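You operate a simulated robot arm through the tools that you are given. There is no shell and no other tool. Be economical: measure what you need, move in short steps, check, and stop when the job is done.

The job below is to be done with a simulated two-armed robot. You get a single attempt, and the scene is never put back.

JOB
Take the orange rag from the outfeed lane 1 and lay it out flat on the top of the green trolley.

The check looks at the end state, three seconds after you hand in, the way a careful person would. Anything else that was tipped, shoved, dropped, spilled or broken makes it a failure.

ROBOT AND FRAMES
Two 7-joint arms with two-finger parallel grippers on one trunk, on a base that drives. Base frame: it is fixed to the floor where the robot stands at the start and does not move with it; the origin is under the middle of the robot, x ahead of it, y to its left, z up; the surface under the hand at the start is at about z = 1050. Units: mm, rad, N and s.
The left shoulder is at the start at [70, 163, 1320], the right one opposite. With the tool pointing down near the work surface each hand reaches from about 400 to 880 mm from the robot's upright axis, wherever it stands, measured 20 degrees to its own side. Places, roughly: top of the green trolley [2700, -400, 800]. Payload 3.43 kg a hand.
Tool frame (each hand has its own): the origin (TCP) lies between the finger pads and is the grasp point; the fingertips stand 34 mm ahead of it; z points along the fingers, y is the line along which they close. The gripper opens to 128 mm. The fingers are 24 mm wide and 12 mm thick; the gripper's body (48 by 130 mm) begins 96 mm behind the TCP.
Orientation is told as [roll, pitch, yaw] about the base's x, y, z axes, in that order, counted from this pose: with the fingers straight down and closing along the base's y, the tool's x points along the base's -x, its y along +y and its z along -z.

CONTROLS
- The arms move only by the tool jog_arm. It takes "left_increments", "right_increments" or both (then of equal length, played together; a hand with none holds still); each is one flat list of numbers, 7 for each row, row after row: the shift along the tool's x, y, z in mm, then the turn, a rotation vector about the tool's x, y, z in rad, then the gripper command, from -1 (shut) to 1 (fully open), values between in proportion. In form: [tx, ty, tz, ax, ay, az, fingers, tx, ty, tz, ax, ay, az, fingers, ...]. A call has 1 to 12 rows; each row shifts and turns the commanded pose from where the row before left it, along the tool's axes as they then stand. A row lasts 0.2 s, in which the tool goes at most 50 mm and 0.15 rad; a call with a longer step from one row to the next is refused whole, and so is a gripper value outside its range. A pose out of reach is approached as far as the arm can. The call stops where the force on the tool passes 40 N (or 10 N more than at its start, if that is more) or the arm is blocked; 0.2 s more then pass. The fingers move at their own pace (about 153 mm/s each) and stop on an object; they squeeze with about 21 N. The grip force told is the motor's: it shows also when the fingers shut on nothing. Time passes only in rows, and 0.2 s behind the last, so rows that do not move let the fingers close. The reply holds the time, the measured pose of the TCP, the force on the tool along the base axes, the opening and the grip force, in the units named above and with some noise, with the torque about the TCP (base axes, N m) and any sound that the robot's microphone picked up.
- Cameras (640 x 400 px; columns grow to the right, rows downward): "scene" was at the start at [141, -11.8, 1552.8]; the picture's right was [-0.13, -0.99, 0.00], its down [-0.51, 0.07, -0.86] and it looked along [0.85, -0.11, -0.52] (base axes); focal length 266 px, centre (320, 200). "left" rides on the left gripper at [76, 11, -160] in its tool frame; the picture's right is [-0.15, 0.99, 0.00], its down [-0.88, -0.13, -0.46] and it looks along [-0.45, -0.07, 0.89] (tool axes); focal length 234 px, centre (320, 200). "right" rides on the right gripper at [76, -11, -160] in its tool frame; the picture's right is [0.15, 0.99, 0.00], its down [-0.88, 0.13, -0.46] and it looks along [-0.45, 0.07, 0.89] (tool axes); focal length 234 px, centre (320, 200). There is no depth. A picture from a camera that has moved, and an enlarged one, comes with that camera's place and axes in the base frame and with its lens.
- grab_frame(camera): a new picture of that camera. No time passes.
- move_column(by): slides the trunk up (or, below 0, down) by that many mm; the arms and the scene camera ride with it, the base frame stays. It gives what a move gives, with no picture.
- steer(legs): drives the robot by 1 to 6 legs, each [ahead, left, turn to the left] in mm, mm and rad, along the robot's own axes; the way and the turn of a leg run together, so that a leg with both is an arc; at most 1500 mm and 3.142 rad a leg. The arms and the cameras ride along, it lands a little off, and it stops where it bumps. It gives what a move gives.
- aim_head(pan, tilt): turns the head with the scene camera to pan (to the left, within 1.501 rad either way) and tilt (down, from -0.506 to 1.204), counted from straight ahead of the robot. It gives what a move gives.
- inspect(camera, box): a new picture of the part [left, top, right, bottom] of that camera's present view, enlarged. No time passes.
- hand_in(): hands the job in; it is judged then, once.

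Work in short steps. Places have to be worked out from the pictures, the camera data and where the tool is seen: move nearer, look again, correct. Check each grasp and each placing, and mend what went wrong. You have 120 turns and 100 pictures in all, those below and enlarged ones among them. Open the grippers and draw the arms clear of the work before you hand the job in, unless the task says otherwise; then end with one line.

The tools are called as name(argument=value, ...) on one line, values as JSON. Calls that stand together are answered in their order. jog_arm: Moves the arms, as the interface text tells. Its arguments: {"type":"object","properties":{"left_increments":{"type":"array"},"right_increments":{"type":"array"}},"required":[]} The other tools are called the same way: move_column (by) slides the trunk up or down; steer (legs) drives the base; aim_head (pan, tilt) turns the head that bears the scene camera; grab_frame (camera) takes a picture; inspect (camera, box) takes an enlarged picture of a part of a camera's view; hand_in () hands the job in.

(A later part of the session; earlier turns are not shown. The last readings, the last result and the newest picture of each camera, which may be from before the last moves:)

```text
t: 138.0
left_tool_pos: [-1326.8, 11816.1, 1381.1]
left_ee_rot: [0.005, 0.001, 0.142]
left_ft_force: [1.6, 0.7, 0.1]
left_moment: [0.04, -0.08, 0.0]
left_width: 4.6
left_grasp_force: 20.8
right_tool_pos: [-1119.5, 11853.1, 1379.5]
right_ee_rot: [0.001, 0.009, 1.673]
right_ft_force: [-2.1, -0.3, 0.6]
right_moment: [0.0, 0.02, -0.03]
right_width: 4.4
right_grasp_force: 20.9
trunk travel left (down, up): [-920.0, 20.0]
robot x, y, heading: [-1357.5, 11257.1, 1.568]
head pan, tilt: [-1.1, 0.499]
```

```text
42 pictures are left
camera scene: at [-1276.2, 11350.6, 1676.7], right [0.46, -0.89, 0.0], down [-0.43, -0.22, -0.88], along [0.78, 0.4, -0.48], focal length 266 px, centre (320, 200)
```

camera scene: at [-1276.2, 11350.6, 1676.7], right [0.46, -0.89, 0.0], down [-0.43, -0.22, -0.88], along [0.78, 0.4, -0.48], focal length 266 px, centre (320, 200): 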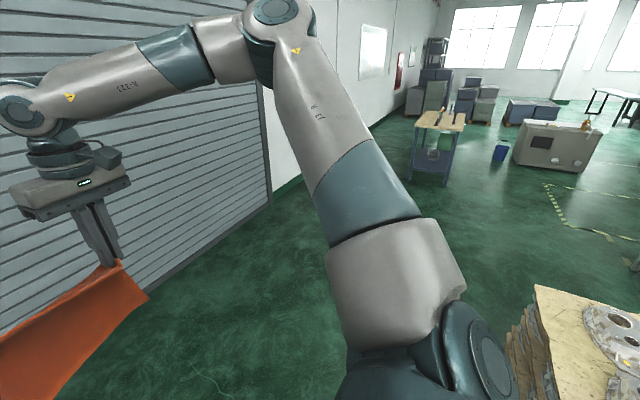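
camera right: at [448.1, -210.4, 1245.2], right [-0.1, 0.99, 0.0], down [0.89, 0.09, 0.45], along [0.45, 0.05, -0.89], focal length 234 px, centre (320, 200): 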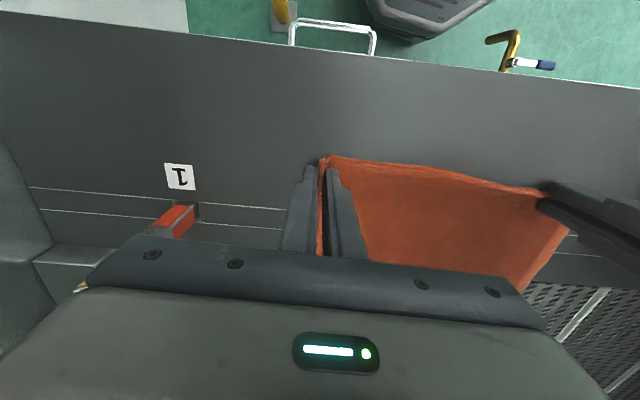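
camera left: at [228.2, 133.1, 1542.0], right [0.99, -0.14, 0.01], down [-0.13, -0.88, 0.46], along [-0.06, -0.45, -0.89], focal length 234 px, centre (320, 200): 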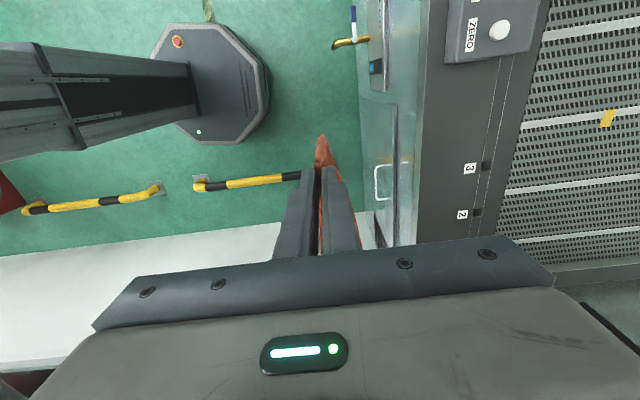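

I turn right to face +x and drive past the back of the pallet.

steer(legs=[[100, 0, 0], [0, 0, -1.57], [1400, 0, 0]])

aim_head(pan=-0.6, tilt=0.4)

grab_frame(camera="scene")

```text
t: 149.6
left_tool_pos: [602.0, 11324.0, 1382.8]
left_ee_rot: [0.005, -0.003, -1.432]
left_ft_force: [-0.4, -1.8, 0.4]
left_moment: [-0.09, -0.02, 0.07]
left_width: 4.4
left_grasp_force: 21.2
right_tool_pos: [639.3, 11117.3, 1379.5]
right_ee_rot: [0.002, 0.006, 0.095]
right_ft_force: [0.2, 1.2, 0.1]
right_moment: [0.04, -0.03, 0.01]
right_width: 4.2
right_grasp_force: 21.1
trunk travel left (down, up): [-920.0, 20.0]
robot x, y, heading: [48.6, 11351.8, -0.005]
head pan, tilt: [-1.1, 0.499]
```

```text
t: 150.5
left_tool_pos: [602.7, 11322.5, 1381.7]
left_ee_rot: [0.005, 0.0, -1.435]
left_ft_force: [0.4, -0.7, 0.1]
left_moment: [-0.01, 0.01, 0.06]
left_width: 4.4
left_grasp_force: 21.1
right_tool_pos: [640.9, 11115.6, 1379.1]
right_ee_rot: [0.002, 0.011, 0.095]
right_ft_force: [-1.0, 0.9, -0.8]
right_moment: [0.06, 0.04, 0.06]
right_width: 4.2
right_grasp_force: 20.5
trunk travel left (down, up): [-920.0, 20.0]
robot x, y, heading: [43.9, 11356.1, -0.002]
head pan, tilt: [-0.6, 0.4]
```

```text
41 pictures are left
camera scene: at [174.9, 11306.5, 1685.8], right [-0.57, -0.82, 0.0], down [-0.32, 0.22, -0.92], along [0.76, -0.52, -0.39], focal length 266 px, centre (320, 200)
```

scene: 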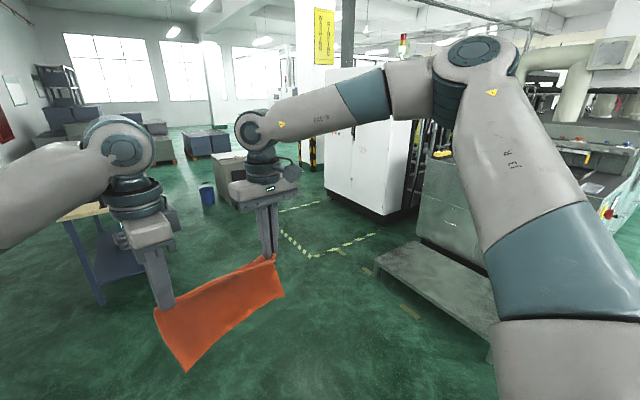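

I drive 1.4 m further along +x, turn to face −y and look for the passage on the machine's far side.

steer(legs=[[1450, 0, 0], [300, -250, -1.57]])

aim_head(pan=0.15, tilt=0.2)

grab_frame(camera="scene")

```text
t: 161.5
left_tool_pos: [1543.4, 10465.8, 1381.1]
left_ee_rot: [0.007, -0.003, -2.947]
left_ft_force: [-1.4, 0.3, 0.6]
left_moment: [-0.05, 0.02, 0.08]
left_width: 4.5
left_grasp_force: 20.8
right_tool_pos: [1338.7, 10418.9, 1380.4]
right_ee_rot: [0.003, 0.008, -1.419]
right_ft_force: [1.8, 0.7, 0.5]
right_moment: [0.01, -0.04, 0.07]
right_width: 4.2
right_grasp_force: 21.1
trunk travel left (down, up): [-920.0, 20.0]
robot x, y, heading: [1551.3, 11023.3, -1.52]
head pan, tilt: [-0.6, 0.4]
cut short: leg 2
```

```text
t: 162.6
left_tool_pos: [1544.3, 10464.9, 1382.2]
left_ee_rot: [0.004, -0.001, -2.948]
left_ft_force: [-1.3, -1.4, 0.1]
left_moment: [0.0, 0.06, 0.06]
left_width: 4.4
left_grasp_force: 21.4
right_tool_pos: [1340.0, 10417.8, 1378.9]
right_ee_rot: [0.0, 0.009, -1.418]
right_ft_force: [0.3, 0.4, 0.3]
right_moment: [0.01, -0.01, 0.05]
right_width: 3.9
right_grasp_force: 20.7
trunk travel left (down, up): [-920.0, 20.0]
robot x, y, heading: [1546.9, 11024.6, -1.517]
head pan, tilt: [0.15, 0.201]
```

```text
40 pictures are left
camera scene: at [1571.5, 10881.5, 1704.4], right [-0.98, -0.2, 0.0], down [-0.04, 0.2, -0.98], along [0.2, -0.96, -0.2], focal length 266 px, centre (320, 200)
```

scene: 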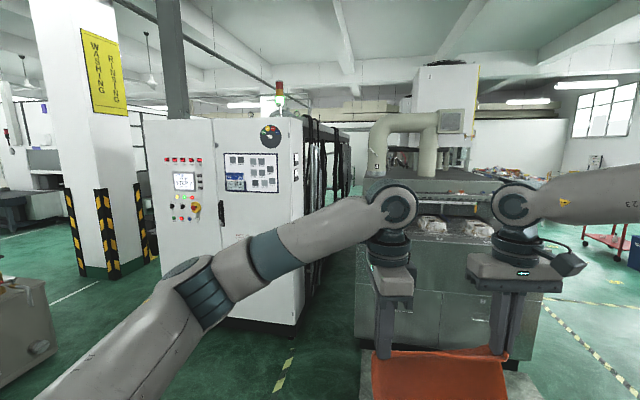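

The direct corridor (≈590 mm) is too narrow for the arms; the wide way lies between the beige cabinet and the column. I move diagonally toward it and turn to look.

steer(legs=[[900, 1100, 0], [0, 0, 0.9]])

aim_head(pan=0.0, tilt=0.35)

grab_frame(camera="scene")

```text
t: 171.9
left_tool_pos: [3090.8, 9809.9, 1381.6]
left_ee_rot: [0.004, 0.0, -2.081]
left_ft_force: [-0.3, -1.3, 0.0]
left_moment: [-0.01, 0.01, -0.07]
left_width: 4.7
left_grasp_force: 20.4
right_tool_pos: [2995.1, 9622.1, 1379.5]
right_ee_rot: [0.003, 0.011, -0.55]
right_ft_force: [0.3, 1.4, -0.7]
right_moment: [0.04, -0.02, -0.04]
right_width: 4.0
right_grasp_force: 20.6
trunk travel left (down, up): [-920.0, 20.0]
robot x, y, heading: [2670.1, 10172.7, -0.654]
head pan, tilt: [0.15, 0.201]
```

```text
t: 172.6
left_tool_pos: [3092.3, 9810.1, 1382.3]
left_ee_rot: [0.005, 0.001, -2.081]
left_ft_force: [-0.7, -0.5, -0.3]
left_moment: [-0.03, -0.02, -0.05]
left_width: 4.3
left_grasp_force: 21.1
right_tool_pos: [2995.2, 9621.0, 1378.9]
right_ee_rot: [0.003, 0.009, -0.55]
right_ft_force: [0.3, 0.3, -0.3]
right_moment: [0.05, 0.0, -0.04]
right_width: 4.1
right_grasp_force: 21.2
trunk travel left (down, up): [-920.0, 20.0]
robot x, y, heading: [2669.6, 10174.1, -0.654]
head pan, tilt: [0.0, 0.351]
```

```text
39 pictures are left
camera scene: at [2784.5, 10087.5, 1690.4], right [-0.61, -0.8, 0.0], down [-0.27, 0.21, -0.94], along [0.75, -0.57, -0.34], focal length 266 px, centre (320, 200)
```

scene: 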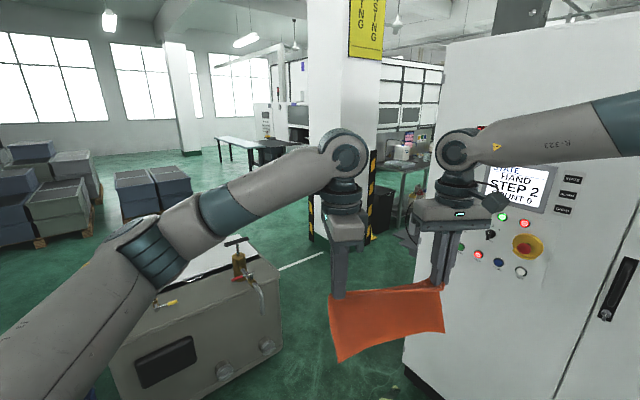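

White cabinet's corner ≈ (3490, 8800), beige box corner ≈ (4300, 9340), column ≈ (4800–5350, 7860–8300). My right elbow stands out ~640 mm, so I'll face +x and slide diagonally, then strafe −y between cabinet and column.

steer(legs=[[0, 0, 0.654], [640, -522, 0]])

aim_head(pan=-0.9, tilt=0.5)

grab_frame(camera="scene")

aim_head(pan=0.1, tilt=0.5)

grab_frame(camera="scene")

```text
t: 178.8
left_tool_pos: [3867.2, 9621.7, 1381.7]
left_ee_rot: [0.005, -0.002, -1.426]
left_ft_force: [-0.6, -1.4, -0.1]
left_moment: [-0.05, -0.04, -0.07]
left_width: 4.5
left_grasp_force: 21.3
right_tool_pos: [3904.4, 9416.2, 1380.9]
right_ee_rot: [0.002, 0.006, 0.105]
right_ft_force: [0.0, 0.6, 0.6]
right_moment: [0.04, -0.04, -0.09]
right_width: 4.2
right_grasp_force: 20.9
trunk travel left (down, up): [-920.0, 20.0]
robot x, y, heading: [3311.1, 9654.6, 0.003]
head pan, tilt: [0.0, 0.351]
```

```text
t: 180.0
left_tool_pos: [3867.5, 9620.8, 1382.1]
left_ee_rot: [0.005, -0.001, -1.426]
left_ft_force: [-0.4, -1.3, 0.2]
left_moment: [-0.06, -0.02, -0.04]
left_width: 4.6
left_grasp_force: 21.0
right_tool_pos: [3904.8, 9414.5, 1380.4]
right_ee_rot: [0.001, 0.01, 0.103]
right_ft_force: [0.1, 0.4, -0.2]
right_moment: [0.01, 0.0, -0.07]
right_width: 4.3
right_grasp_force: 20.6
trunk travel left (down, up): [-920.0, 20.0]
robot x, y, heading: [3310.2, 9652.2, 0.006]
head pan, tilt: [-0.901, 0.499]
```

```text
38 pictures are left
camera scene: at [3419.1, 9582.5, 1676.8], right [-0.78, -0.62, 0.0], down [-0.3, 0.37, -0.88], along [0.55, -0.69, -0.48], focal length 266 px, centre (320, 200)
```

scene: 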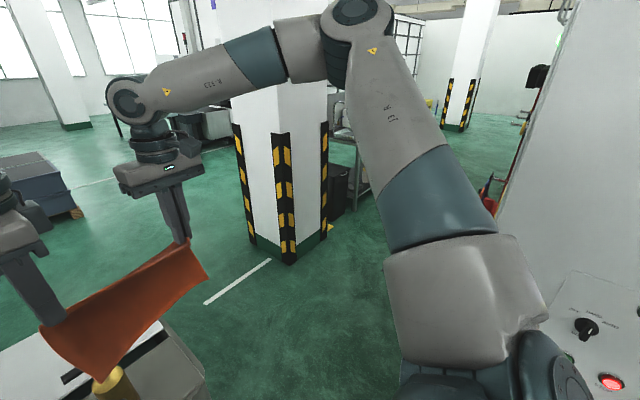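

```text
t: 181.2
left_tool_pos: [3867.7, 9619.9, 1382.2]
left_ee_rot: [0.006, 0.0, -1.426]
left_ft_force: [0.7, -0.2, -0.5]
left_moment: [-0.05, 0.0, -0.06]
left_width: 4.5
left_grasp_force: 21.4
right_tool_pos: [3905.7, 9413.8, 1379.4]
right_ee_rot: [0.004, 0.009, 0.103]
right_ft_force: [0.9, 0.5, 0.2]
right_moment: [0.02, 0.04, -0.09]
right_width: 4.4
right_grasp_force: 21.1
trunk travel left (down, up): [-920.0, 20.0]
robot x, y, heading: [3312.6, 9652.8, 0.002]
head pan, tilt: [0.099, 0.499]
```

```text
37 pictures are left
camera scene: at [3453.1, 9662.6, 1676.7], right [0.1, -0.99, 0.0], down [-0.48, -0.05, -0.88], along [0.87, 0.09, -0.48], focal length 266 px, centre (320, 200)
```

scene: 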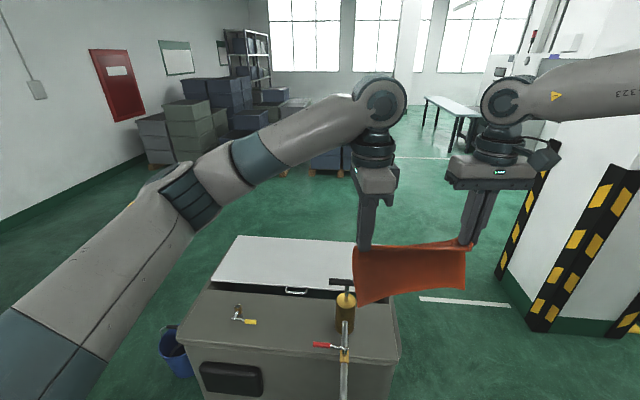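

Clear floor continues beyond between cabinet and column; the beige chest is low (~440 mm). I move on diagonally to about (3900, 9050) and then strafe 1 m in −y.

steer(legs=[[590, -600, 0], [40, -1000, 0]])

aim_head(pan=-1.2, tilt=0.5)

grab_frame(camera="scene")

```text
t: 187.7
left_tool_pos: [4471.8, 8717.8, 1381.8]
left_ee_rot: [0.006, -0.002, -1.601]
left_ft_force: [-0.4, 0.3, -0.1]
left_moment: [-0.07, 0.04, 0.03]
left_width: 4.3
left_grasp_force: 20.6
right_tool_pos: [4471.2, 8508.7, 1380.9]
right_ee_rot: [-0.004, 0.009, -0.068]
right_ft_force: [1.2, -0.1, -0.6]
right_moment: [-0.03, 0.04, 0.07]
right_width: 4.3
right_grasp_force: 20.7
trunk travel left (down, up): [-920.0, 20.0]
robot x, y, heading: [3928.2, 8843.8, -0.173]
head pan, tilt: [0.099, 0.499]
stopped in leg 2: the robot was blocked; the commanded pose is now the measured one
```

```text
t: 189.2
left_tool_pos: [4468.3, 8708.6, 1382.1]
left_ee_rot: [0.005, 0.001, -1.602]
left_ft_force: [-0.2, -1.1, -0.1]
left_moment: [0.04, 0.02, 0.01]
left_width: 4.3
left_grasp_force: 21.2
right_tool_pos: [4469.8, 8498.3, 1379.5]
right_ee_rot: [0.005, 0.007, -0.071]
right_ft_force: [-0.1, 2.1, -0.1]
right_moment: [0.03, 0.02, 0.07]
right_width: 4.0
right_grasp_force: 20.9
trunk travel left (down, up): [-920.0, 20.0]
robot x, y, heading: [3927.0, 8841.1, -0.174]
head pan, tilt: [-1.201, 0.499]
```

```text
36 pictures are left
camera scene: at [3995.8, 8742.4, 1676.6], right [-0.98, -0.2, 0.0], down [-0.09, 0.47, -0.88], along [0.17, -0.86, -0.48], focal length 266 px, centre (320, 200)
```

scene: 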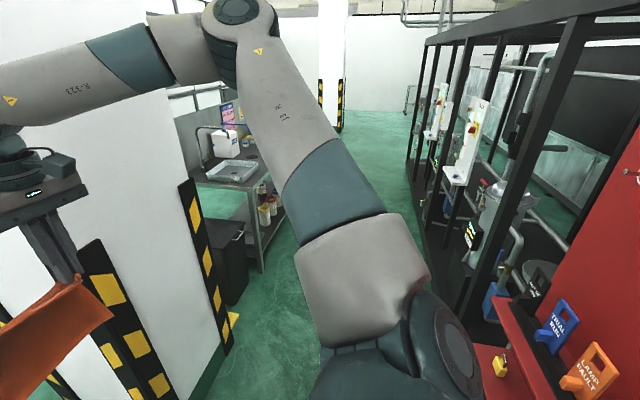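

Blocked by contact at my rear right (something at the cabinet's side, a red board with signs is there). I first draw both hands in by 100 mm, so that I can pass farther from the cabinet.

jog_arm(left_increments=[2.8, -19.8, 0, 0, 0, 0, -1, 2.8, -19.8, 0, 0, 0, 0, -1, 2.8, -19.8, 0, 0, 0, 0, -1, 2.8, -19.8, 0, 0, 0, 0, -1, 2.8, -19.8, 0, 0, 0, 0, -1], right_increments=[19.9, 2, 0, 0, 0, 0, -1, 19.9, 2, 0, 0, 0, 0, -1, 19.9, 2, 0, 0, 0, 0, -1, 19.9, 2, 0, 0, 0, 0, -1, 19.9, 2, 0, 0, 0, 0, -1])

aim_head(pan=-1.5, tilt=0.7)

grab_frame(camera="scene")

grab_frame(camera="left")

```text
t: 190.4
left_tool_pos: [4368.3, 8726.6, 1381.5]
left_ee_rot: [0.009, 0.001, -1.601]
left_ft_force: [0.1, -1.7, 0.8]
left_moment: [-0.05, 0.04, 0.07]
left_width: 4.4
left_grasp_force: 21.1
right_tool_pos: [4367.6, 8515.8, 1380.8]
right_ee_rot: [0.005, 0.005, -0.072]
right_ft_force: [-0.6, 0.8, 0.6]
right_moment: [0.02, 0.0, 0.07]
right_width: 3.9
right_grasp_force: 21.2
trunk travel left (down, up): [-920.0, 20.0]
robot x, y, heading: [3929.6, 8843.6, -0.179]
head pan, tilt: [-1.201, 0.499]
```

```text
t: 191.2
left_tool_pos: [4372.0, 8726.1, 1382.1]
left_ee_rot: [0.005, 0.0, -1.605]
left_ft_force: [-0.2, -1.0, -0.8]
left_moment: [-0.01, 0.03, 0.06]
left_width: 4.2
left_grasp_force: 20.5
right_tool_pos: [4371.8, 8516.8, 1379.9]
right_ee_rot: [0.004, 0.006, -0.074]
right_ft_force: [0.1, 1.2, -0.1]
right_moment: [0.05, 0.0, 0.05]
right_width: 4.0
right_grasp_force: 21.3
trunk travel left (down, up): [-920.0, 20.0]
robot x, y, heading: [3923.0, 8844.6, -0.173]
head pan, tilt: [-1.499, 0.7]
```

```text
35 pictures are left
camera scene: at [3970.2, 8748.9, 1659.0], right [-0.99, 0.1, 0.0], down [0.06, 0.64, -0.77], along [-0.08, -0.76, -0.64], focal length 266 px, centre (320, 200)
```

scene: 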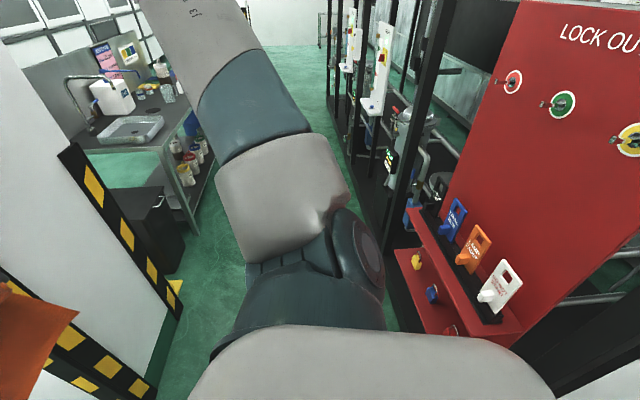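

```text
34 pictures are left
camera left: at [4383.8, 8802.6, 1541.4], right [0.98, -0.18, 0.01], down [-0.16, -0.88, 0.45], along [-0.08, -0.45, -0.89], focal length 234 px, centre (320, 200)
```

left: 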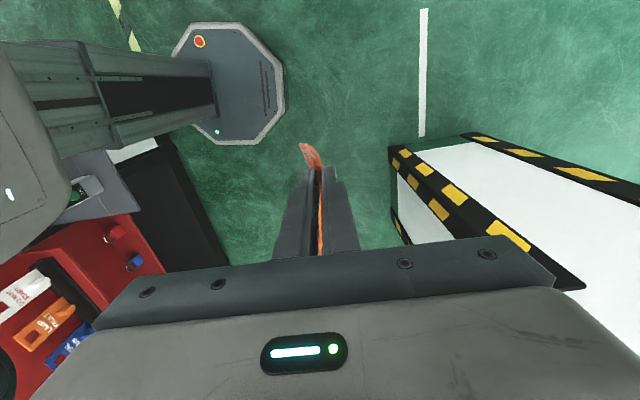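

No sign is disturbed. I move forward ~140 mm (hands have room to the column), square up, and strafe a short step to test.

steer(legs=[[140, 40, 0], [0, 0, 0.175], [0, -250, 0]])

grab_frame(camera="left")

```text
t: 194.6
left_tool_pos: [4528.0, 8572.2, 1381.7]
left_ee_rot: [0.007, -0.003, -1.423]
left_ft_force: [-1.3, -0.3, 1.2]
left_moment: [-0.05, -0.01, -0.06]
left_width: 4.6
left_grasp_force: 21.4
right_tool_pos: [4564.7, 8366.3, 1382.0]
right_ee_rot: [0.001, 0.008, 0.107]
right_ft_force: [0.4, 1.5, -0.6]
right_moment: [0.02, 0.01, -0.05]
right_width: 4.2
right_grasp_force: 21.1
trunk travel left (down, up): [-920.0, 20.0]
robot x, y, heading: [4070.0, 8603.0, 0.007]
head pan, tilt: [-1.499, 0.7]
```

```text
33 pictures are left
camera left: at [4526.5, 8650.7, 1541.5], right [1.0, 0.0, 0.01], down [0.0, -0.89, 0.46], along [0.01, -0.46, -0.89], focal length 234 px, centre (320, 200)
```

left: 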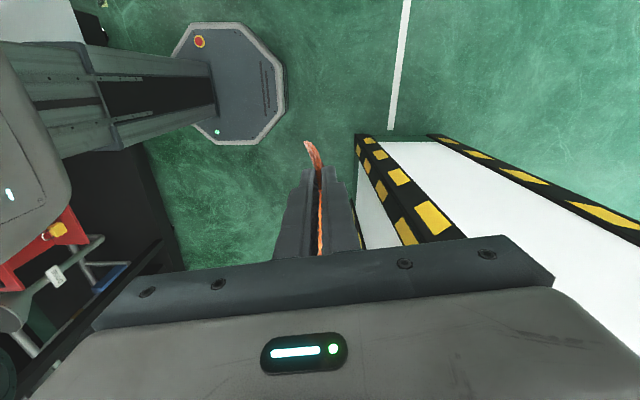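

Now it passes freely. I continue strafing 1 m and check.

steer(legs=[[0, -1000, -0.007]])

aim_head(pan=-1.3, tilt=0.35)

grab_frame(camera="scene")

```text
t: 199.8
left_tool_pos: [4532.1, 7582.1, 1381.6]
left_ee_rot: [0.006, 0.0, -1.427]
left_ft_force: [0.3, -0.5, -0.1]
left_moment: [-0.07, 0.01, -0.06]
left_width: 4.6
left_grasp_force: 20.9
right_tool_pos: [4567.1, 7374.9, 1380.5]
right_ee_rot: [0.003, 0.008, 0.105]
right_ft_force: [-0.8, 0.7, -0.3]
right_moment: [0.02, 0.01, -0.05]
right_width: 4.4
right_grasp_force: 20.6
trunk travel left (down, up): [-920.0, 20.0]
robot x, y, heading: [4075.0, 7616.3, 0.007]
head pan, tilt: [-1.499, 0.7]
```

```text
t: 200.6
left_tool_pos: [4531.2, 7581.5, 1381.1]
left_ee_rot: [0.005, 0.001, -1.427]
left_ft_force: [0.7, -0.4, -0.2]
left_moment: [-0.07, -0.03, -0.07]
left_width: 4.6
left_grasp_force: 20.7
right_tool_pos: [4567.9, 7373.2, 1381.8]
right_ee_rot: [0.007, 0.007, 0.105]
right_ft_force: [0.0, 1.1, -0.8]
right_moment: [0.0, 0.0, -0.06]
right_width: 3.9
right_grasp_force: 21.4
trunk travel left (down, up): [-920.0, 20.0]
robot x, y, heading: [4074.0, 7617.2, 0.001]
head pan, tilt: [-1.3, 0.351]
```

```text
32 pictures are left
camera scene: at [4150.8, 7527.0, 1690.3], right [-0.96, -0.27, 0.0], down [-0.09, 0.33, -0.94], along [0.25, -0.9, -0.34], focal length 266 px, centre (320, 200)
```

scene: 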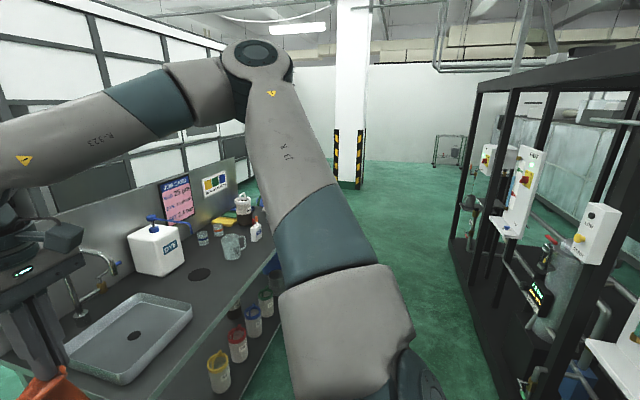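

The lane ahead (x 3400–4765) is clear and the trolley is visible far away. I keep strafing down three legs at about x 4050.

steer(legs=[[-15, -1450, 0], [0, -1450, 0]])

grab_frame(camera="scene")

```text
t: 214.5
left_tool_pos: [4507.9, 4700.9, 1381.8]
left_ee_rot: [0.006, 0.0, -1.437]
left_ft_force: [0.1, -0.8, 0.4]
left_moment: [0.0, -0.01, -0.07]
left_width: 4.4
left_grasp_force: 21.3
right_tool_pos: [4539.8, 4492.2, 1381.1]
right_ee_rot: [0.004, 0.008, 0.09]
right_ft_force: [-0.4, 0.6, 0.0]
right_moment: [0.0, 0.0, 0.0]
right_width: 4.2
right_grasp_force: 21.0
trunk travel left (down, up): [-920.0, 20.0]
robot x, y, heading: [4048.0, 4742.8, -0.01]
head pan, tilt: [-1.3, 0.351]
```

```text
31 pictures are left
camera scene: at [4125.7, 4651.5, 1690.4], right [-0.97, -0.26, 0.0], down [-0.09, 0.33, -0.94], along [0.24, -0.91, -0.34], focal length 266 px, centre (320, 200)
```

scene: 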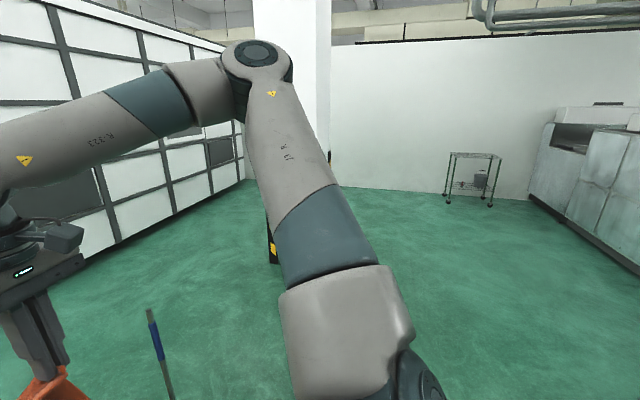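

A pole with a blue grip stands somewhere ahead on the left; I look at it before moving on.

aim_head(pan=-0.7, tilt=0.7)

grab_frame(camera="scene")

```text
t: 215.5
left_tool_pos: [4506.7, 4699.0, 1382.1]
left_ee_rot: [0.006, 0.002, -1.438]
left_ft_force: [0.7, -0.6, 0.2]
left_moment: [0.0, -0.02, -0.03]
left_width: 4.4
left_grasp_force: 21.4
right_tool_pos: [4540.5, 4492.5, 1380.3]
right_ee_rot: [0.006, 0.007, 0.09]
right_ft_force: [-0.5, 0.9, -0.5]
right_moment: [0.03, 0.03, -0.06]
right_width: 4.3
right_grasp_force: 21.0
trunk travel left (down, up): [-920.0, 20.0]
robot x, y, heading: [4047.0, 4740.0, -0.013]
head pan, tilt: [-0.7, 0.7]
```

```text
30 pictures are left
camera scene: at [4166.2, 4685.0, 1659.0], right [-0.65, -0.76, 0.0], down [-0.49, 0.42, -0.77], along [0.58, -0.5, -0.64], focal length 266 px, centre (320, 200)
```

scene: 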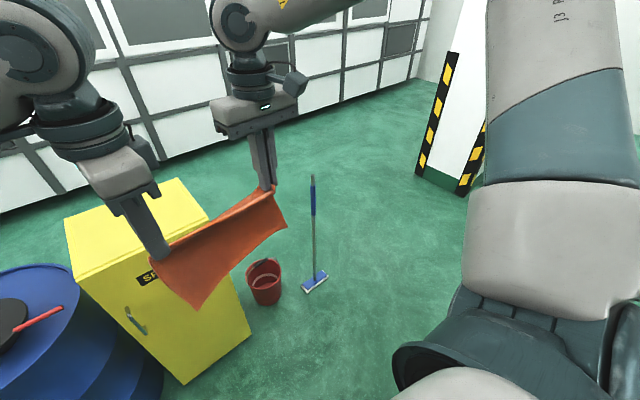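

The mop, bucket and yellow cabinet are all at x ≥ 4830; staying at x ≤ 3950 is safe. I go on diagonally toward (3650, 2350).

steer(legs=[[-120, -1000, 0], [-280, -1400, 0], [0, 0, -1.56]])

aim_head(pan=-0.35, tilt=0.35)

grab_frame(camera="scene")

```text
t: 231.1
left_tool_pos: [3585.3, 1901.5, 1380.2]
left_ee_rot: [0.004, 0.0, -3.005]
left_ft_force: [-1.3, 0.2, -0.1]
left_moment: [-0.01, 0.04, 0.04]
left_width: 4.5
left_grasp_force: 20.8
right_tool_pos: [3377.9, 1870.5, 1379.7]
right_ee_rot: [0.002, 0.007, -1.476]
right_ft_force: [1.6, 0.1, -0.4]
right_moment: [0.02, -0.07, 0.03]
right_width: 4.2
right_grasp_force: 20.8
trunk travel left (down, up): [-920.0, 20.0]
robot x, y, heading: [3626.0, 2363.2, -1.579]
head pan, tilt: [-0.7, 0.7]
```

```text
t: 232.0
left_tool_pos: [3586.6, 1902.9, 1382.5]
left_ee_rot: [0.004, 0.002, -3.007]
left_ft_force: [-0.8, -0.6, -0.5]
left_moment: [-0.01, 0.03, 0.06]
left_width: 4.1
left_grasp_force: 21.7
right_tool_pos: [3378.6, 1870.3, 1380.0]
right_ee_rot: [0.004, 0.006, -1.477]
right_ft_force: [1.6, 0.3, 0.1]
right_moment: [0.02, -0.03, 0.05]
right_width: 4.2
right_grasp_force: 21.0
trunk travel left (down, up): [-920.0, 20.0]
robot x, y, heading: [3625.3, 2365.1, -1.581]
head pan, tilt: [-0.351, 0.351]
```

```text
29 pictures are left
camera scene: at [3593.4, 2223.1, 1690.3], right [-0.94, 0.35, 0.0], down [0.12, 0.32, -0.94], along [-0.33, -0.88, -0.34], focal length 266 px, centre (320, 200)
```

scene: 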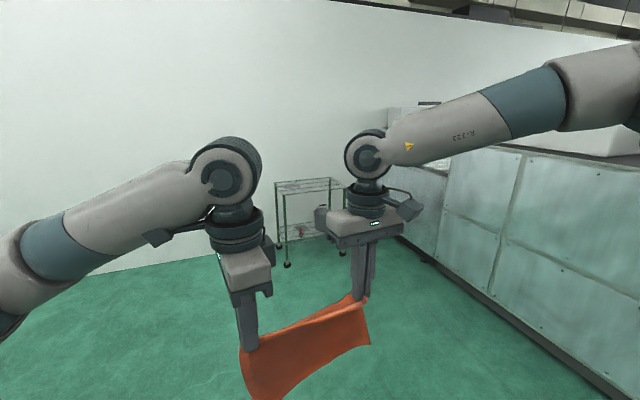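

The trolley stands against the wall ahead. I strafe right and approach to about (2780, 1500), then look closely.

steer(legs=[[840, -850, 0.01]])

aim_head(pan=0.05, tilt=0.4)

grab_frame(camera="scene")

```text
t: 237.9
left_tool_pos: [2767.7, 1085.9, 1381.5]
left_ee_rot: [0.008, 0.001, -2.992]
left_ft_force: [-0.8, 0.2, -0.8]
left_moment: [0.03, 0.05, 0.06]
left_width: 4.6
left_grasp_force: 21.1
right_tool_pos: [2559.3, 1049.7, 1381.6]
right_ee_rot: [0.003, 0.007, -1.461]
right_ft_force: [0.6, 0.4, -0.5]
right_moment: [-0.01, -0.02, 0.04]
right_width: 4.3
right_grasp_force: 20.9
trunk travel left (down, up): [-920.0, 20.0]
robot x, y, heading: [2798.9, 1546.4, -1.563]
head pan, tilt: [-0.351, 0.351]
```

```text
t: 238.8
left_tool_pos: [2765.6, 1083.8, 1380.6]
left_ee_rot: [0.005, 0.001, -2.991]
left_ft_force: [-1.5, 0.3, -0.8]
left_moment: [0.0, 0.05, 0.1]
left_width: 4.4
left_grasp_force: 20.8
right_tool_pos: [2559.3, 1049.5, 1380.4]
right_ee_rot: [0.005, 0.009, -1.462]
right_ft_force: [0.6, -0.3, -0.2]
right_moment: [0.02, -0.06, 0.06]
right_width: 4.0
right_grasp_force: 20.8
trunk travel left (down, up): [-920.0, 20.0]
robot x, y, heading: [2798.4, 1546.4, -1.562]
head pan, tilt: [0.051, 0.4]
```

```text
28 pictures are left
camera scene: at [2805.6, 1400.0, 1685.8], right [-1.0, -0.06, 0.0], down [-0.02, 0.39, -0.92], along [0.05, -0.92, -0.39], focal length 266 px, centre (320, 200)
```

scene: 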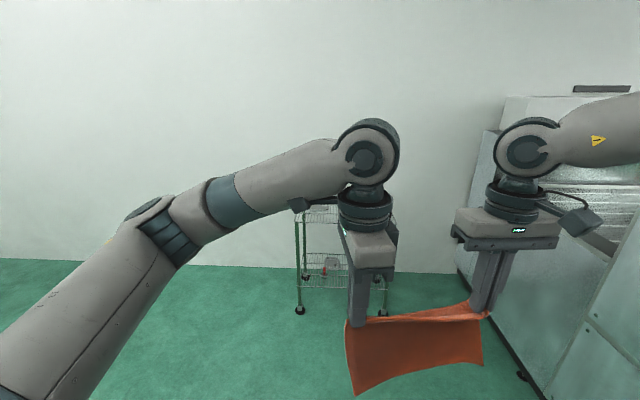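

Trolley legs ≈ x 2409 and 3066 at y ≈ −235 (near side). I approach to about (2850, 500) and look down at its top.

steer(legs=[[1040, 55, -0.008]])

aim_head(pan=0.1, tilt=0.85)

grab_frame(camera="scene")

```text
t: 244.1
left_tool_pos: [2820.2, 51.8, 1382.3]
left_ee_rot: [0.006, 0.001, -2.998]
left_ft_force: [-0.8, 0.0, -0.3]
left_moment: [-0.03, 0.0, 0.08]
left_width: 4.4
left_grasp_force: 21.3
right_tool_pos: [2613.5, 15.4, 1381.0]
right_ee_rot: [0.005, 0.007, -1.468]
right_ft_force: [-0.1, 0.8, -0.3]
right_moment: [-0.01, -0.06, 0.06]
right_width: 4.4
right_grasp_force: 21.0
trunk travel left (down, up): [-920.0, 20.0]
robot x, y, heading: [2855.9, 509.1, -1.571]
head pan, tilt: [0.051, 0.4]
```

```text
t: 245.0
left_tool_pos: [2820.6, 49.2, 1382.1]
left_ee_rot: [0.007, 0.002, -3.0]
left_ft_force: [-0.9, -0.1, -0.4]
left_moment: [-0.02, 0.07, 0.05]
left_width: 4.4
left_grasp_force: 21.1
right_tool_pos: [2613.9, 15.2, 1379.8]
right_ee_rot: [0.005, 0.005, -1.468]
right_ft_force: [0.6, 0.4, 0.1]
right_moment: [-0.01, -0.07, 0.03]
right_width: 4.0
right_grasp_force: 21.1
trunk travel left (down, up): [-920.0, 20.0]
robot x, y, heading: [2856.9, 509.6, -1.572]
head pan, tilt: [0.099, 0.85]
```

```text
27 pictures are left
camera scene: at [2866.2, 379.3, 1646.7], right [-0.99, -0.1, 0.0], down [-0.07, 0.75, -0.66], along [0.07, -0.66, -0.75], focal length 266 px, centre (320, 200)
```

scene: 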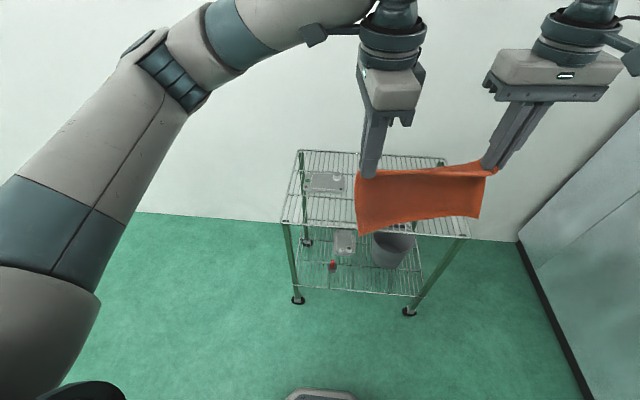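

Trolley top ≈ x 2375–3072, y −670…−220, z ≈ 818, with a metal casting around x 2790–3020, y −380…−535. I'll lay the rag on its free −x half: I drive 370 mm ahead and 170 mm right.

steer(legs=[[0, -172, 0], [350, 0, 0]])

grab_frame(camera="left")

aim_head(pan=0.2, tilt=0.95)

grab_frame(camera="scene")

```text
t: 248.2
left_tool_pos: [2649.7, -278.8, 1381.3]
left_ee_rot: [0.008, 0.0, -3.0]
left_ft_force: [-0.6, -0.6, -0.6]
left_moment: [0.01, 0.05, 0.07]
left_width: 4.6
left_grasp_force: 21.3
right_tool_pos: [2443.1, -313.2, 1382.2]
right_ee_rot: [0.002, 0.005, -1.472]
right_ft_force: [0.4, -0.2, 0.3]
right_moment: [-0.02, -0.06, 0.07]
right_width: 4.1
right_grasp_force: 20.7
trunk travel left (down, up): [-920.0, 20.0]
robot x, y, heading: [2688.1, 173.1, -1.571]
head pan, tilt: [0.099, 0.85]
```

```text
26 pictures are left
camera left: at [2724.9, -277.0, 1542.7], right [-0.01, -1.0, 0.01], down [-0.89, 0.01, 0.45], along [-0.45, 0.0, -0.89], focal length 234 px, centre (320, 200)
```

left: 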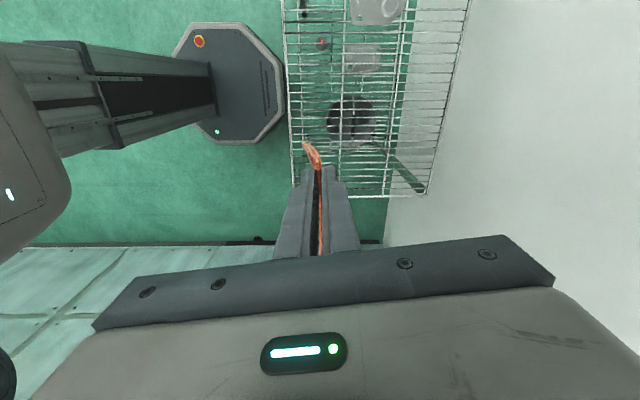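

```text
t: 248.9
left_tool_pos: [2649.7, -279.8, 1380.8]
left_ee_rot: [0.009, 0.0, -3.0]
left_ft_force: [-1.3, -1.3, 0.1]
left_moment: [-0.01, 0.02, 0.08]
left_width: 4.3
left_grasp_force: 20.5
right_tool_pos: [2441.9, -314.7, 1380.6]
right_ee_rot: [0.006, 0.005, -1.471]
right_ft_force: [0.3, 0.8, 0.5]
right_moment: [0.0, 0.0, 0.04]
right_width: 4.2
right_grasp_force: 20.6
trunk travel left (down, up): [-920.0, 20.0]
robot x, y, heading: [2684.7, 175.2, -1.574]
head pan, tilt: [0.201, 0.949]
```

```text
25 pictures are left
camera scene: at [2702.2, 56.1, 1639.3], right [-0.98, -0.2, 0.0], down [-0.16, 0.8, -0.58], along [0.12, -0.57, -0.81], focal length 266 px, centre (320, 200)
```

scene: 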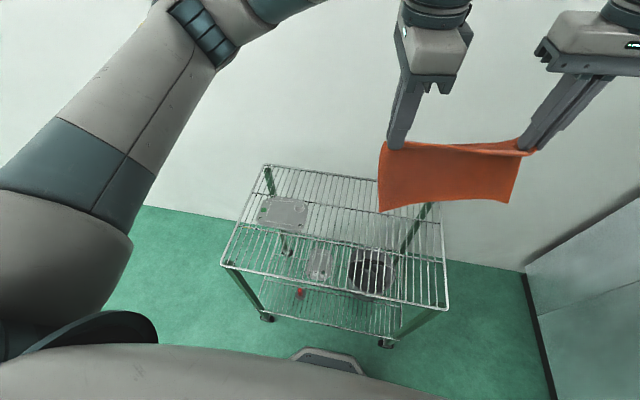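

The casting is at x 2850–3025; the −x half is free. I go 40 mm closer and then extend both hands forward over the trolley, levelling the held edge.

steer(legs=[[40, 0, 0]])

jog_arm(left_increments=[-3.4, 23.9, 0, 0, 0, 0, -1, -3.4, 23.9, 0, 0, 0, 0, -1, -3.4, 23.9, 0, 0, 0, 0, -1, -3.4, 23.9, 0, 0, 0, 0, -1, -3.4, 23.9, 0, 0, 0, 0, -1, -3.4, 23.9, 0, 0, 0, 0, -1], right_increments=[-18.4, -1.85, 0, 0, 0, 0, -1, -18.4, -1.85, 0, 0, 0, 0, -1, -18.4, -1.85, 0, 0, 0, 0, -1, -18.4, -1.85, 0, 0, 0, 0, -1, -18.4, -1.85, 0, 0, 0, 0, -1, -18.4, -1.85, 0, 0, 0, 0, -1])

```text
t: 249.8
left_tool_pos: [2649.5, -311.5, 1386.1]
left_ee_rot: [0.016, -0.001, -3.002]
left_ft_force: [0.0, 1.0, -0.8]
left_moment: [-0.12, 0.0, 0.06]
left_width: 4.2
left_grasp_force: 21.4
right_tool_pos: [2442.2, -344.2, 1385.2]
right_ee_rot: [0.004, -0.002, -1.471]
right_ft_force: [-0.3, 0.9, 0.1]
right_moment: [-0.11, -0.06, 0.07]
right_width: 4.2
right_grasp_force: 21.9
trunk travel left (down, up): [-920.0, 20.0]
robot x, y, heading: [2689.1, 133.9, -1.575]
head pan, tilt: [0.201, 0.949]
```

```text
t: 251.2
left_tool_pos: [2649.3, -465.7, 1381.7]
left_ee_rot: [0.005, 0.003, -3.001]
left_ft_force: [-0.6, 0.4, -0.5]
left_moment: [0.01, 0.04, 0.05]
left_width: 4.2
left_grasp_force: 20.8
right_tool_pos: [2439.5, -465.5, 1381.1]
right_ee_rot: [0.006, 0.007, -1.469]
right_ft_force: [0.4, -0.4, -0.3]
right_moment: [0.01, -0.02, 0.02]
right_width: 3.9
right_grasp_force: 21.0
trunk travel left (down, up): [-920.0, 20.0]
robot x, y, heading: [2682.8, 135.7, -1.575]
head pan, tilt: [0.201, 0.949]
```

Both hands are now aligned at y ≈ −466. I lower the trunk 320 mm, leaving the rag's lower edge a few cm above the grid, and look.

move_column(by=-320)

grab_frame(camera="scene")

grab_frame(camera="left")

```text
t: 254.4
left_tool_pos: [2650.0, -466.4, 1063.2]
left_ee_rot: [0.008, -0.002, -3.003]
left_ft_force: [-1.1, -0.2, 0.2]
left_moment: [-0.02, 0.01, 0.05]
left_width: 4.7
left_grasp_force: 21.6
right_tool_pos: [2441.3, -464.6, 1061.8]
right_ee_rot: [0.005, 0.005, -1.469]
right_ft_force: [1.3, -0.9, 0.3]
right_moment: [0.0, -0.05, 0.01]
right_width: 4.1
right_grasp_force: 20.8
trunk travel left (down, up): [-600.0, 340.0]
robot x, y, heading: [2688.1, 136.8, -1.574]
head pan, tilt: [0.201, 0.949]
```

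```text
24 pictures are left
camera scene: at [2701.9, 15.6, 1319.3], right [-0.98, -0.2, 0.0], down [-0.16, 0.8, -0.58], along [0.11, -0.57, -0.81], focal length 266 px, centre (320, 200)
```

scene: 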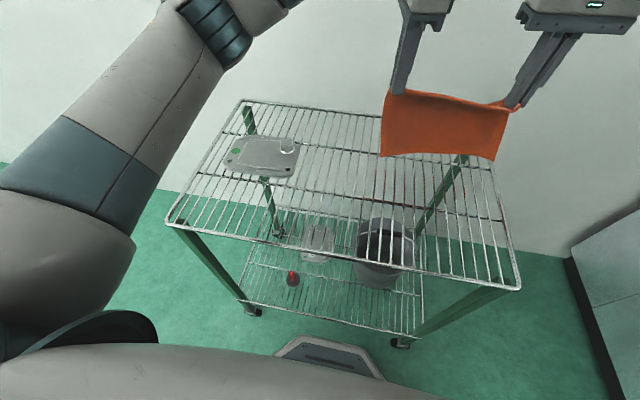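

```text
23 pictures are left
camera left: at [2725.4, -464.8, 1223.5], right [-0.01, -1.0, 0.01], down [-0.89, 0.01, 0.45], along [-0.45, 0.0, -0.89], focal length 234 px, centre (320, 200)
```

left: 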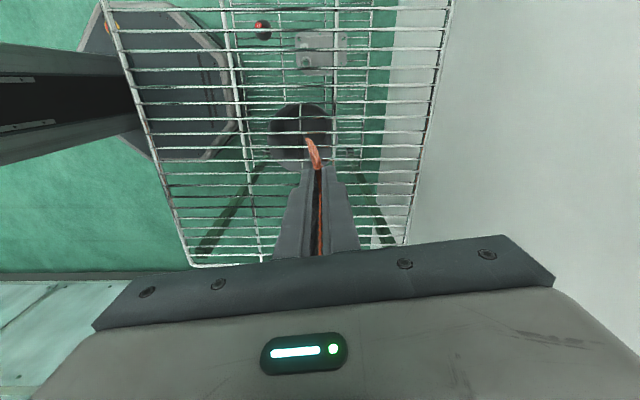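

The lower edge hangs ~60–80 mm above the grid, over the free half. I lower the trunk 62 mm more so the lower edge just touches.

move_column(by=-62)

inspect(camera="scene", box=[200, 0, 600, 250])

```text
t: 255.4
left_tool_pos: [2649.1, -465.2, 1000.3]
left_ee_rot: [0.007, 0.0, -3.003]
left_ft_force: [-0.5, 0.6, -0.6]
left_moment: [0.0, 0.01, 0.04]
left_width: 4.4
left_grasp_force: 20.7
right_tool_pos: [2440.7, -464.9, 999.7]
right_ee_rot: [0.005, 0.005, -1.47]
right_ft_force: [1.3, -0.4, -0.4]
right_moment: [0.02, -0.04, 0.07]
right_width: 4.2
right_grasp_force: 21.2
trunk travel left (down, up): [-538.0, 402.0]
robot x, y, heading: [2686.9, 136.7, -1.571]
head pan, tilt: [0.201, 0.949]
```

```text
1.60 times, centred on (400, 125) of scene
camera zoom: at [2702.0, 15.7, 1257.3], right [-0.98, -0.2, 0.0], down [-0.16, 0.8, -0.58], along [0.11, -0.57, -0.81], focal length 426 px, centre (192, 320)
```

zoom: 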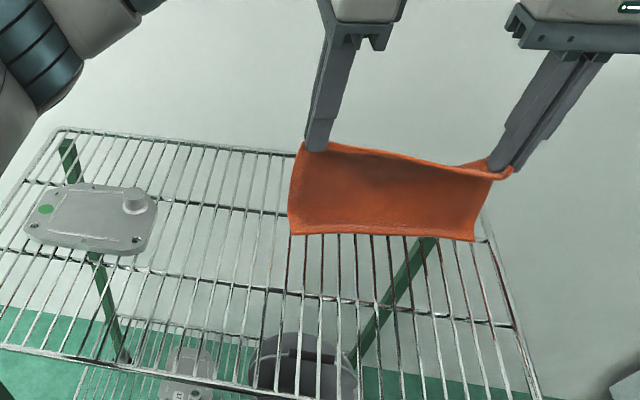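

Lower edge is ~25–30 mm above the grid. I now lower and pull back in an arc with both arms, first part.

jog_arm(left_increments=[0.3, -2, 15, 0, 0, 0, -1, 0.8, -5.9, 15, 0, 0, 0, -1, 1.7, -11.9, 10, 0, 0, 0, -1, 2.3, -15.8, 10, 0, 0, 0, -1, 2.5, -17.8, 12, 0, 0, 0, -1, 2.5, -17.8, 14, 0, 0, 0, -1, 2.3, -15.8, 15, 0, 0, 0, -1], right_increments=[2, 0.2, 15, 0, 0, 0, -1, 6, 0.6, 15, 0, 0, 0, -1, 11.9, 1.2, 10, 0, 0, 0, -1, 15.9, 1.6, 10, 0, 0, 0, -1, 17.9, 1.8, 12, 0, 0, 0, -1, 17.9, 1.8, 14, 0, 0, 0, -1, 15.9, 1.6, 15, 0, 0, 0, -1])

inspect(camera="scene", box=[200, 0, 600, 250])

```text
t: 257.0
left_tool_pos: [2650.9, -376.8, 907.6]
left_ee_rot: [0.008, 0.0, -3.002]
left_ft_force: [-1.8, 1.1, -0.1]
left_moment: [0.03, -0.01, 0.07]
left_width: 4.5
left_grasp_force: 20.1
right_tool_pos: [2442.6, -376.9, 908.1]
right_ee_rot: [0.006, 0.004, -1.472]
right_ft_force: [-0.4, 0.4, 0.0]
right_moment: [-0.01, -0.02, 0.03]
right_width: 3.8
right_grasp_force: 20.8
trunk travel left (down, up): [-538.0, 402.0]
robot x, y, heading: [2690.3, 135.1, -1.577]
head pan, tilt: [0.201, 0.949]
```

```text
1.60 times, centred on (400, 125) of scene
camera zoom: at [2701.8, 15.6, 1257.3], right [-0.98, -0.2, 0.0], down [-0.16, 0.8, -0.58], along [0.11, -0.57, -0.81], focal length 426 px, centre (192, 320)
```

zoom: 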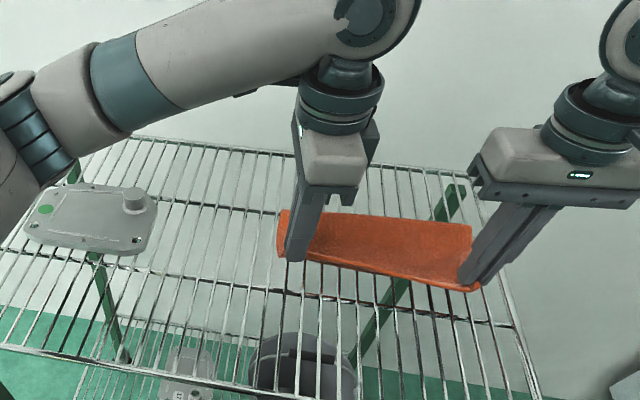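

The far edge lies outward on the grid and the cloth is unrolling properly. I continue the arc nearly to the surface.

jog_arm(left_increments=[2.3, -15.8, 13, 0, 0, 0, -1, 2, -13.9, 13, 0, 0, 0, -1, 1.7, -11.9, 10, 0, 0, 0, -1, 0.8, -5.9, 5, 0, 0, 0, -1], right_increments=[15.9, 1.6, 13, 0, 0, 0, -1, 13.9, 1.4, 13, 0, 0, 0, -1, 11.9, 1.2, 10, 0, 0, 0, -1, 6, 0.6, 5, 0, 0, 0, -1])

inspect(camera="scene", box=[200, 0, 600, 250])

```text
t: 257.7
left_tool_pos: [2650.8, -345.6, 888.0]
left_ee_rot: [0.014, -0.005, -3.002]
left_ft_force: [1.0, 2.4, 14.0]
left_moment: [0.08, -0.08, 0.03]
left_width: 4.5
left_grasp_force: 21.1
right_tool_pos: [2445.2, -346.5, 886.4]
right_ee_rot: [0.007, -0.013, -1.467]
right_ft_force: [1.1, 4.0, 21.3]
right_moment: [0.22, -0.21, 0.09]
right_width: 4.0
right_grasp_force: 21.0
trunk travel left (down, up): [-538.0, 402.0]
robot x, y, heading: [2682.5, 134.0, -1.573]
head pan, tilt: [0.201, 0.949]
stopped in row 3 (right hand): the force on the tool passed its limit at 46 N (the readings are from after the stop); the commanded pose is now the measured one
```

```text
1.60 times, centred on (400, 125) of scene
camera zoom: at [2702.5, 17.8, 1257.9], right [-0.98, -0.2, 0.0], down [-0.16, 0.8, -0.58], along [0.11, -0.57, -0.81], focal length 426 px, centre (192, 320)
```

zoom: 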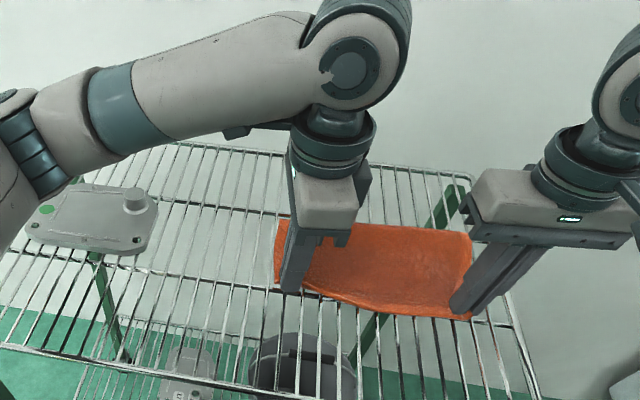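

The fingertips touched the grid (top really at z ≈ 852). I lift 4 mm and pull back 30 mm more to draw the rag taut.

jog_arm(left_increments=[0, 0, -4, 0, 0, 0, -1, 1.4, -9.9, 0, 0, 0, 0, -1, 1.4, -9.9, 0, 0, 0, 0, -1, 1.4, -9.9, 0, 0, 0, 0, -1, 0, 0, 0, 0, 0, 0, -1], right_increments=[0, 0, -4, 0, 0, 0, -1, 9.9, 1, 0, 0, 0, 0, -1, 9.9, 1, 0, 0, 0, 0, -1, 9.9, 1, 0, 0, 0, 0, -1, 0, 0, 0, 0, 0, 0, -1])

inspect(camera="scene", box=[280, 60, 560, 235])

```text
t: 258.9
left_tool_pos: [2649.7, -317.2, 887.4]
left_ee_rot: [0.009, -0.003, -3.0]
left_ft_force: [-0.5, -0.4, 7.0]
left_moment: [-0.06, -0.01, 0.07]
left_width: 4.4
left_grasp_force: 21.0
right_tool_pos: [2442.5, -317.0, 887.4]
right_ee_rot: [0.005, -0.01, -1.469]
right_ft_force: [0.7, 0.0, 0.8]
right_moment: [-0.01, -0.04, 0.05]
right_width: 4.1
right_grasp_force: 21.0
trunk travel left (down, up): [-538.0, 402.0]
robot x, y, heading: [2684.8, 135.9, -1.577]
head pan, tilt: [0.201, 0.949]
```

```text
2.29 times, centred on (420, 148) of scene
camera zoom: at [2701.8, 15.7, 1257.3], right [-0.98, -0.2, 0.0], down [-0.16, 0.8, -0.58], along [0.11, -0.57, -0.81], focal length 608 px, centre (91, 320)
```

zoom: 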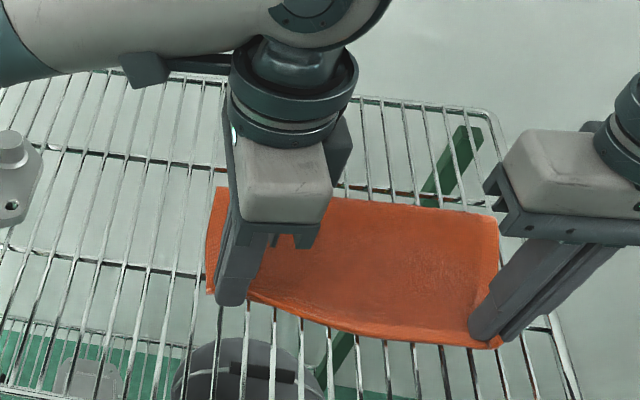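

The rag is spread out well. I ease up 1 mm, open both grippers moderately, then rise straight up.

jog_arm(left_increments=[0, 0, -1, 0, 0, 0, -1, 0, 0, 0, 0, 0, 0, -0.6, 0, 0, 0, 0, 0, 0, -0.4, 0, 0, 0, 0, 0, 0, -0.4, 0, 0, -10, 0, 0, 0, -0.4, 0, 0, -30, 0, 0, 0, -0.4, 0, 0, -40, 0, 0, 0, -0.4], right_increments=[0, 0, 0, 0, 0, 0, -1, 0, 0, 0, 0, 0, 0, -0.6, 0, 0, 0, 0, 0, 0, -0.4, 0, 0, 0, 0, 0, 0, -0.4, 0, 0, -10, 0, 0, 0, -0.4, 0, 0, -30, 0, 0, 0, -0.4, 0, 0, -40, 0, 0, 0, -0.4])

inspect(camera="scene", box=[280, 60, 560, 235])

```text
t: 260.5
left_tool_pos: [2648.5, -315.3, 970.6]
left_ee_rot: [0.012, -0.002, -3.003]
left_ft_force: [0.0, 0.0, 0.3]
left_moment: [-0.04, 0.02, -0.01]
left_width: 38.5
left_grasp_force: 0.1
right_tool_pos: [2444.4, -315.1, 970.1]
right_ee_rot: [0.005, -0.008, -1.471]
right_ft_force: [-0.6, 0.5, 0.3]
right_moment: [-0.01, 0.0, 0.03]
right_width: 38.4
right_grasp_force: 0.1
trunk travel left (down, up): [-538.0, 402.0]
robot x, y, heading: [2687.4, 137.3, -1.576]
head pan, tilt: [0.201, 0.949]
```

```text
2.29 times, centred on (420, 148) of scene
camera zoom: at [2701.8, 17.0, 1257.3], right [-0.98, -0.2, 0.0], down [-0.16, 0.8, -0.58], along [0.11, -0.57, -0.81], focal length 608 px, centre (91, 320)
```

zoom: 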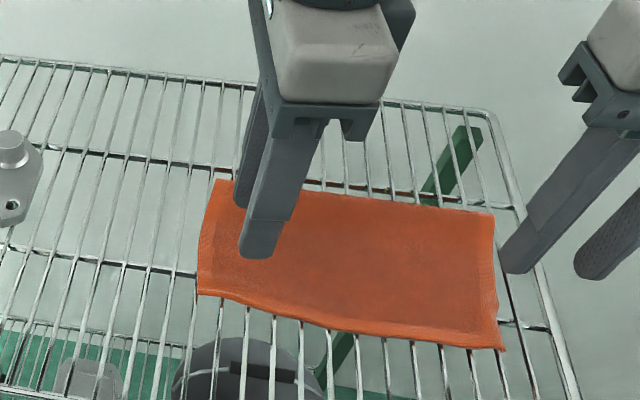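

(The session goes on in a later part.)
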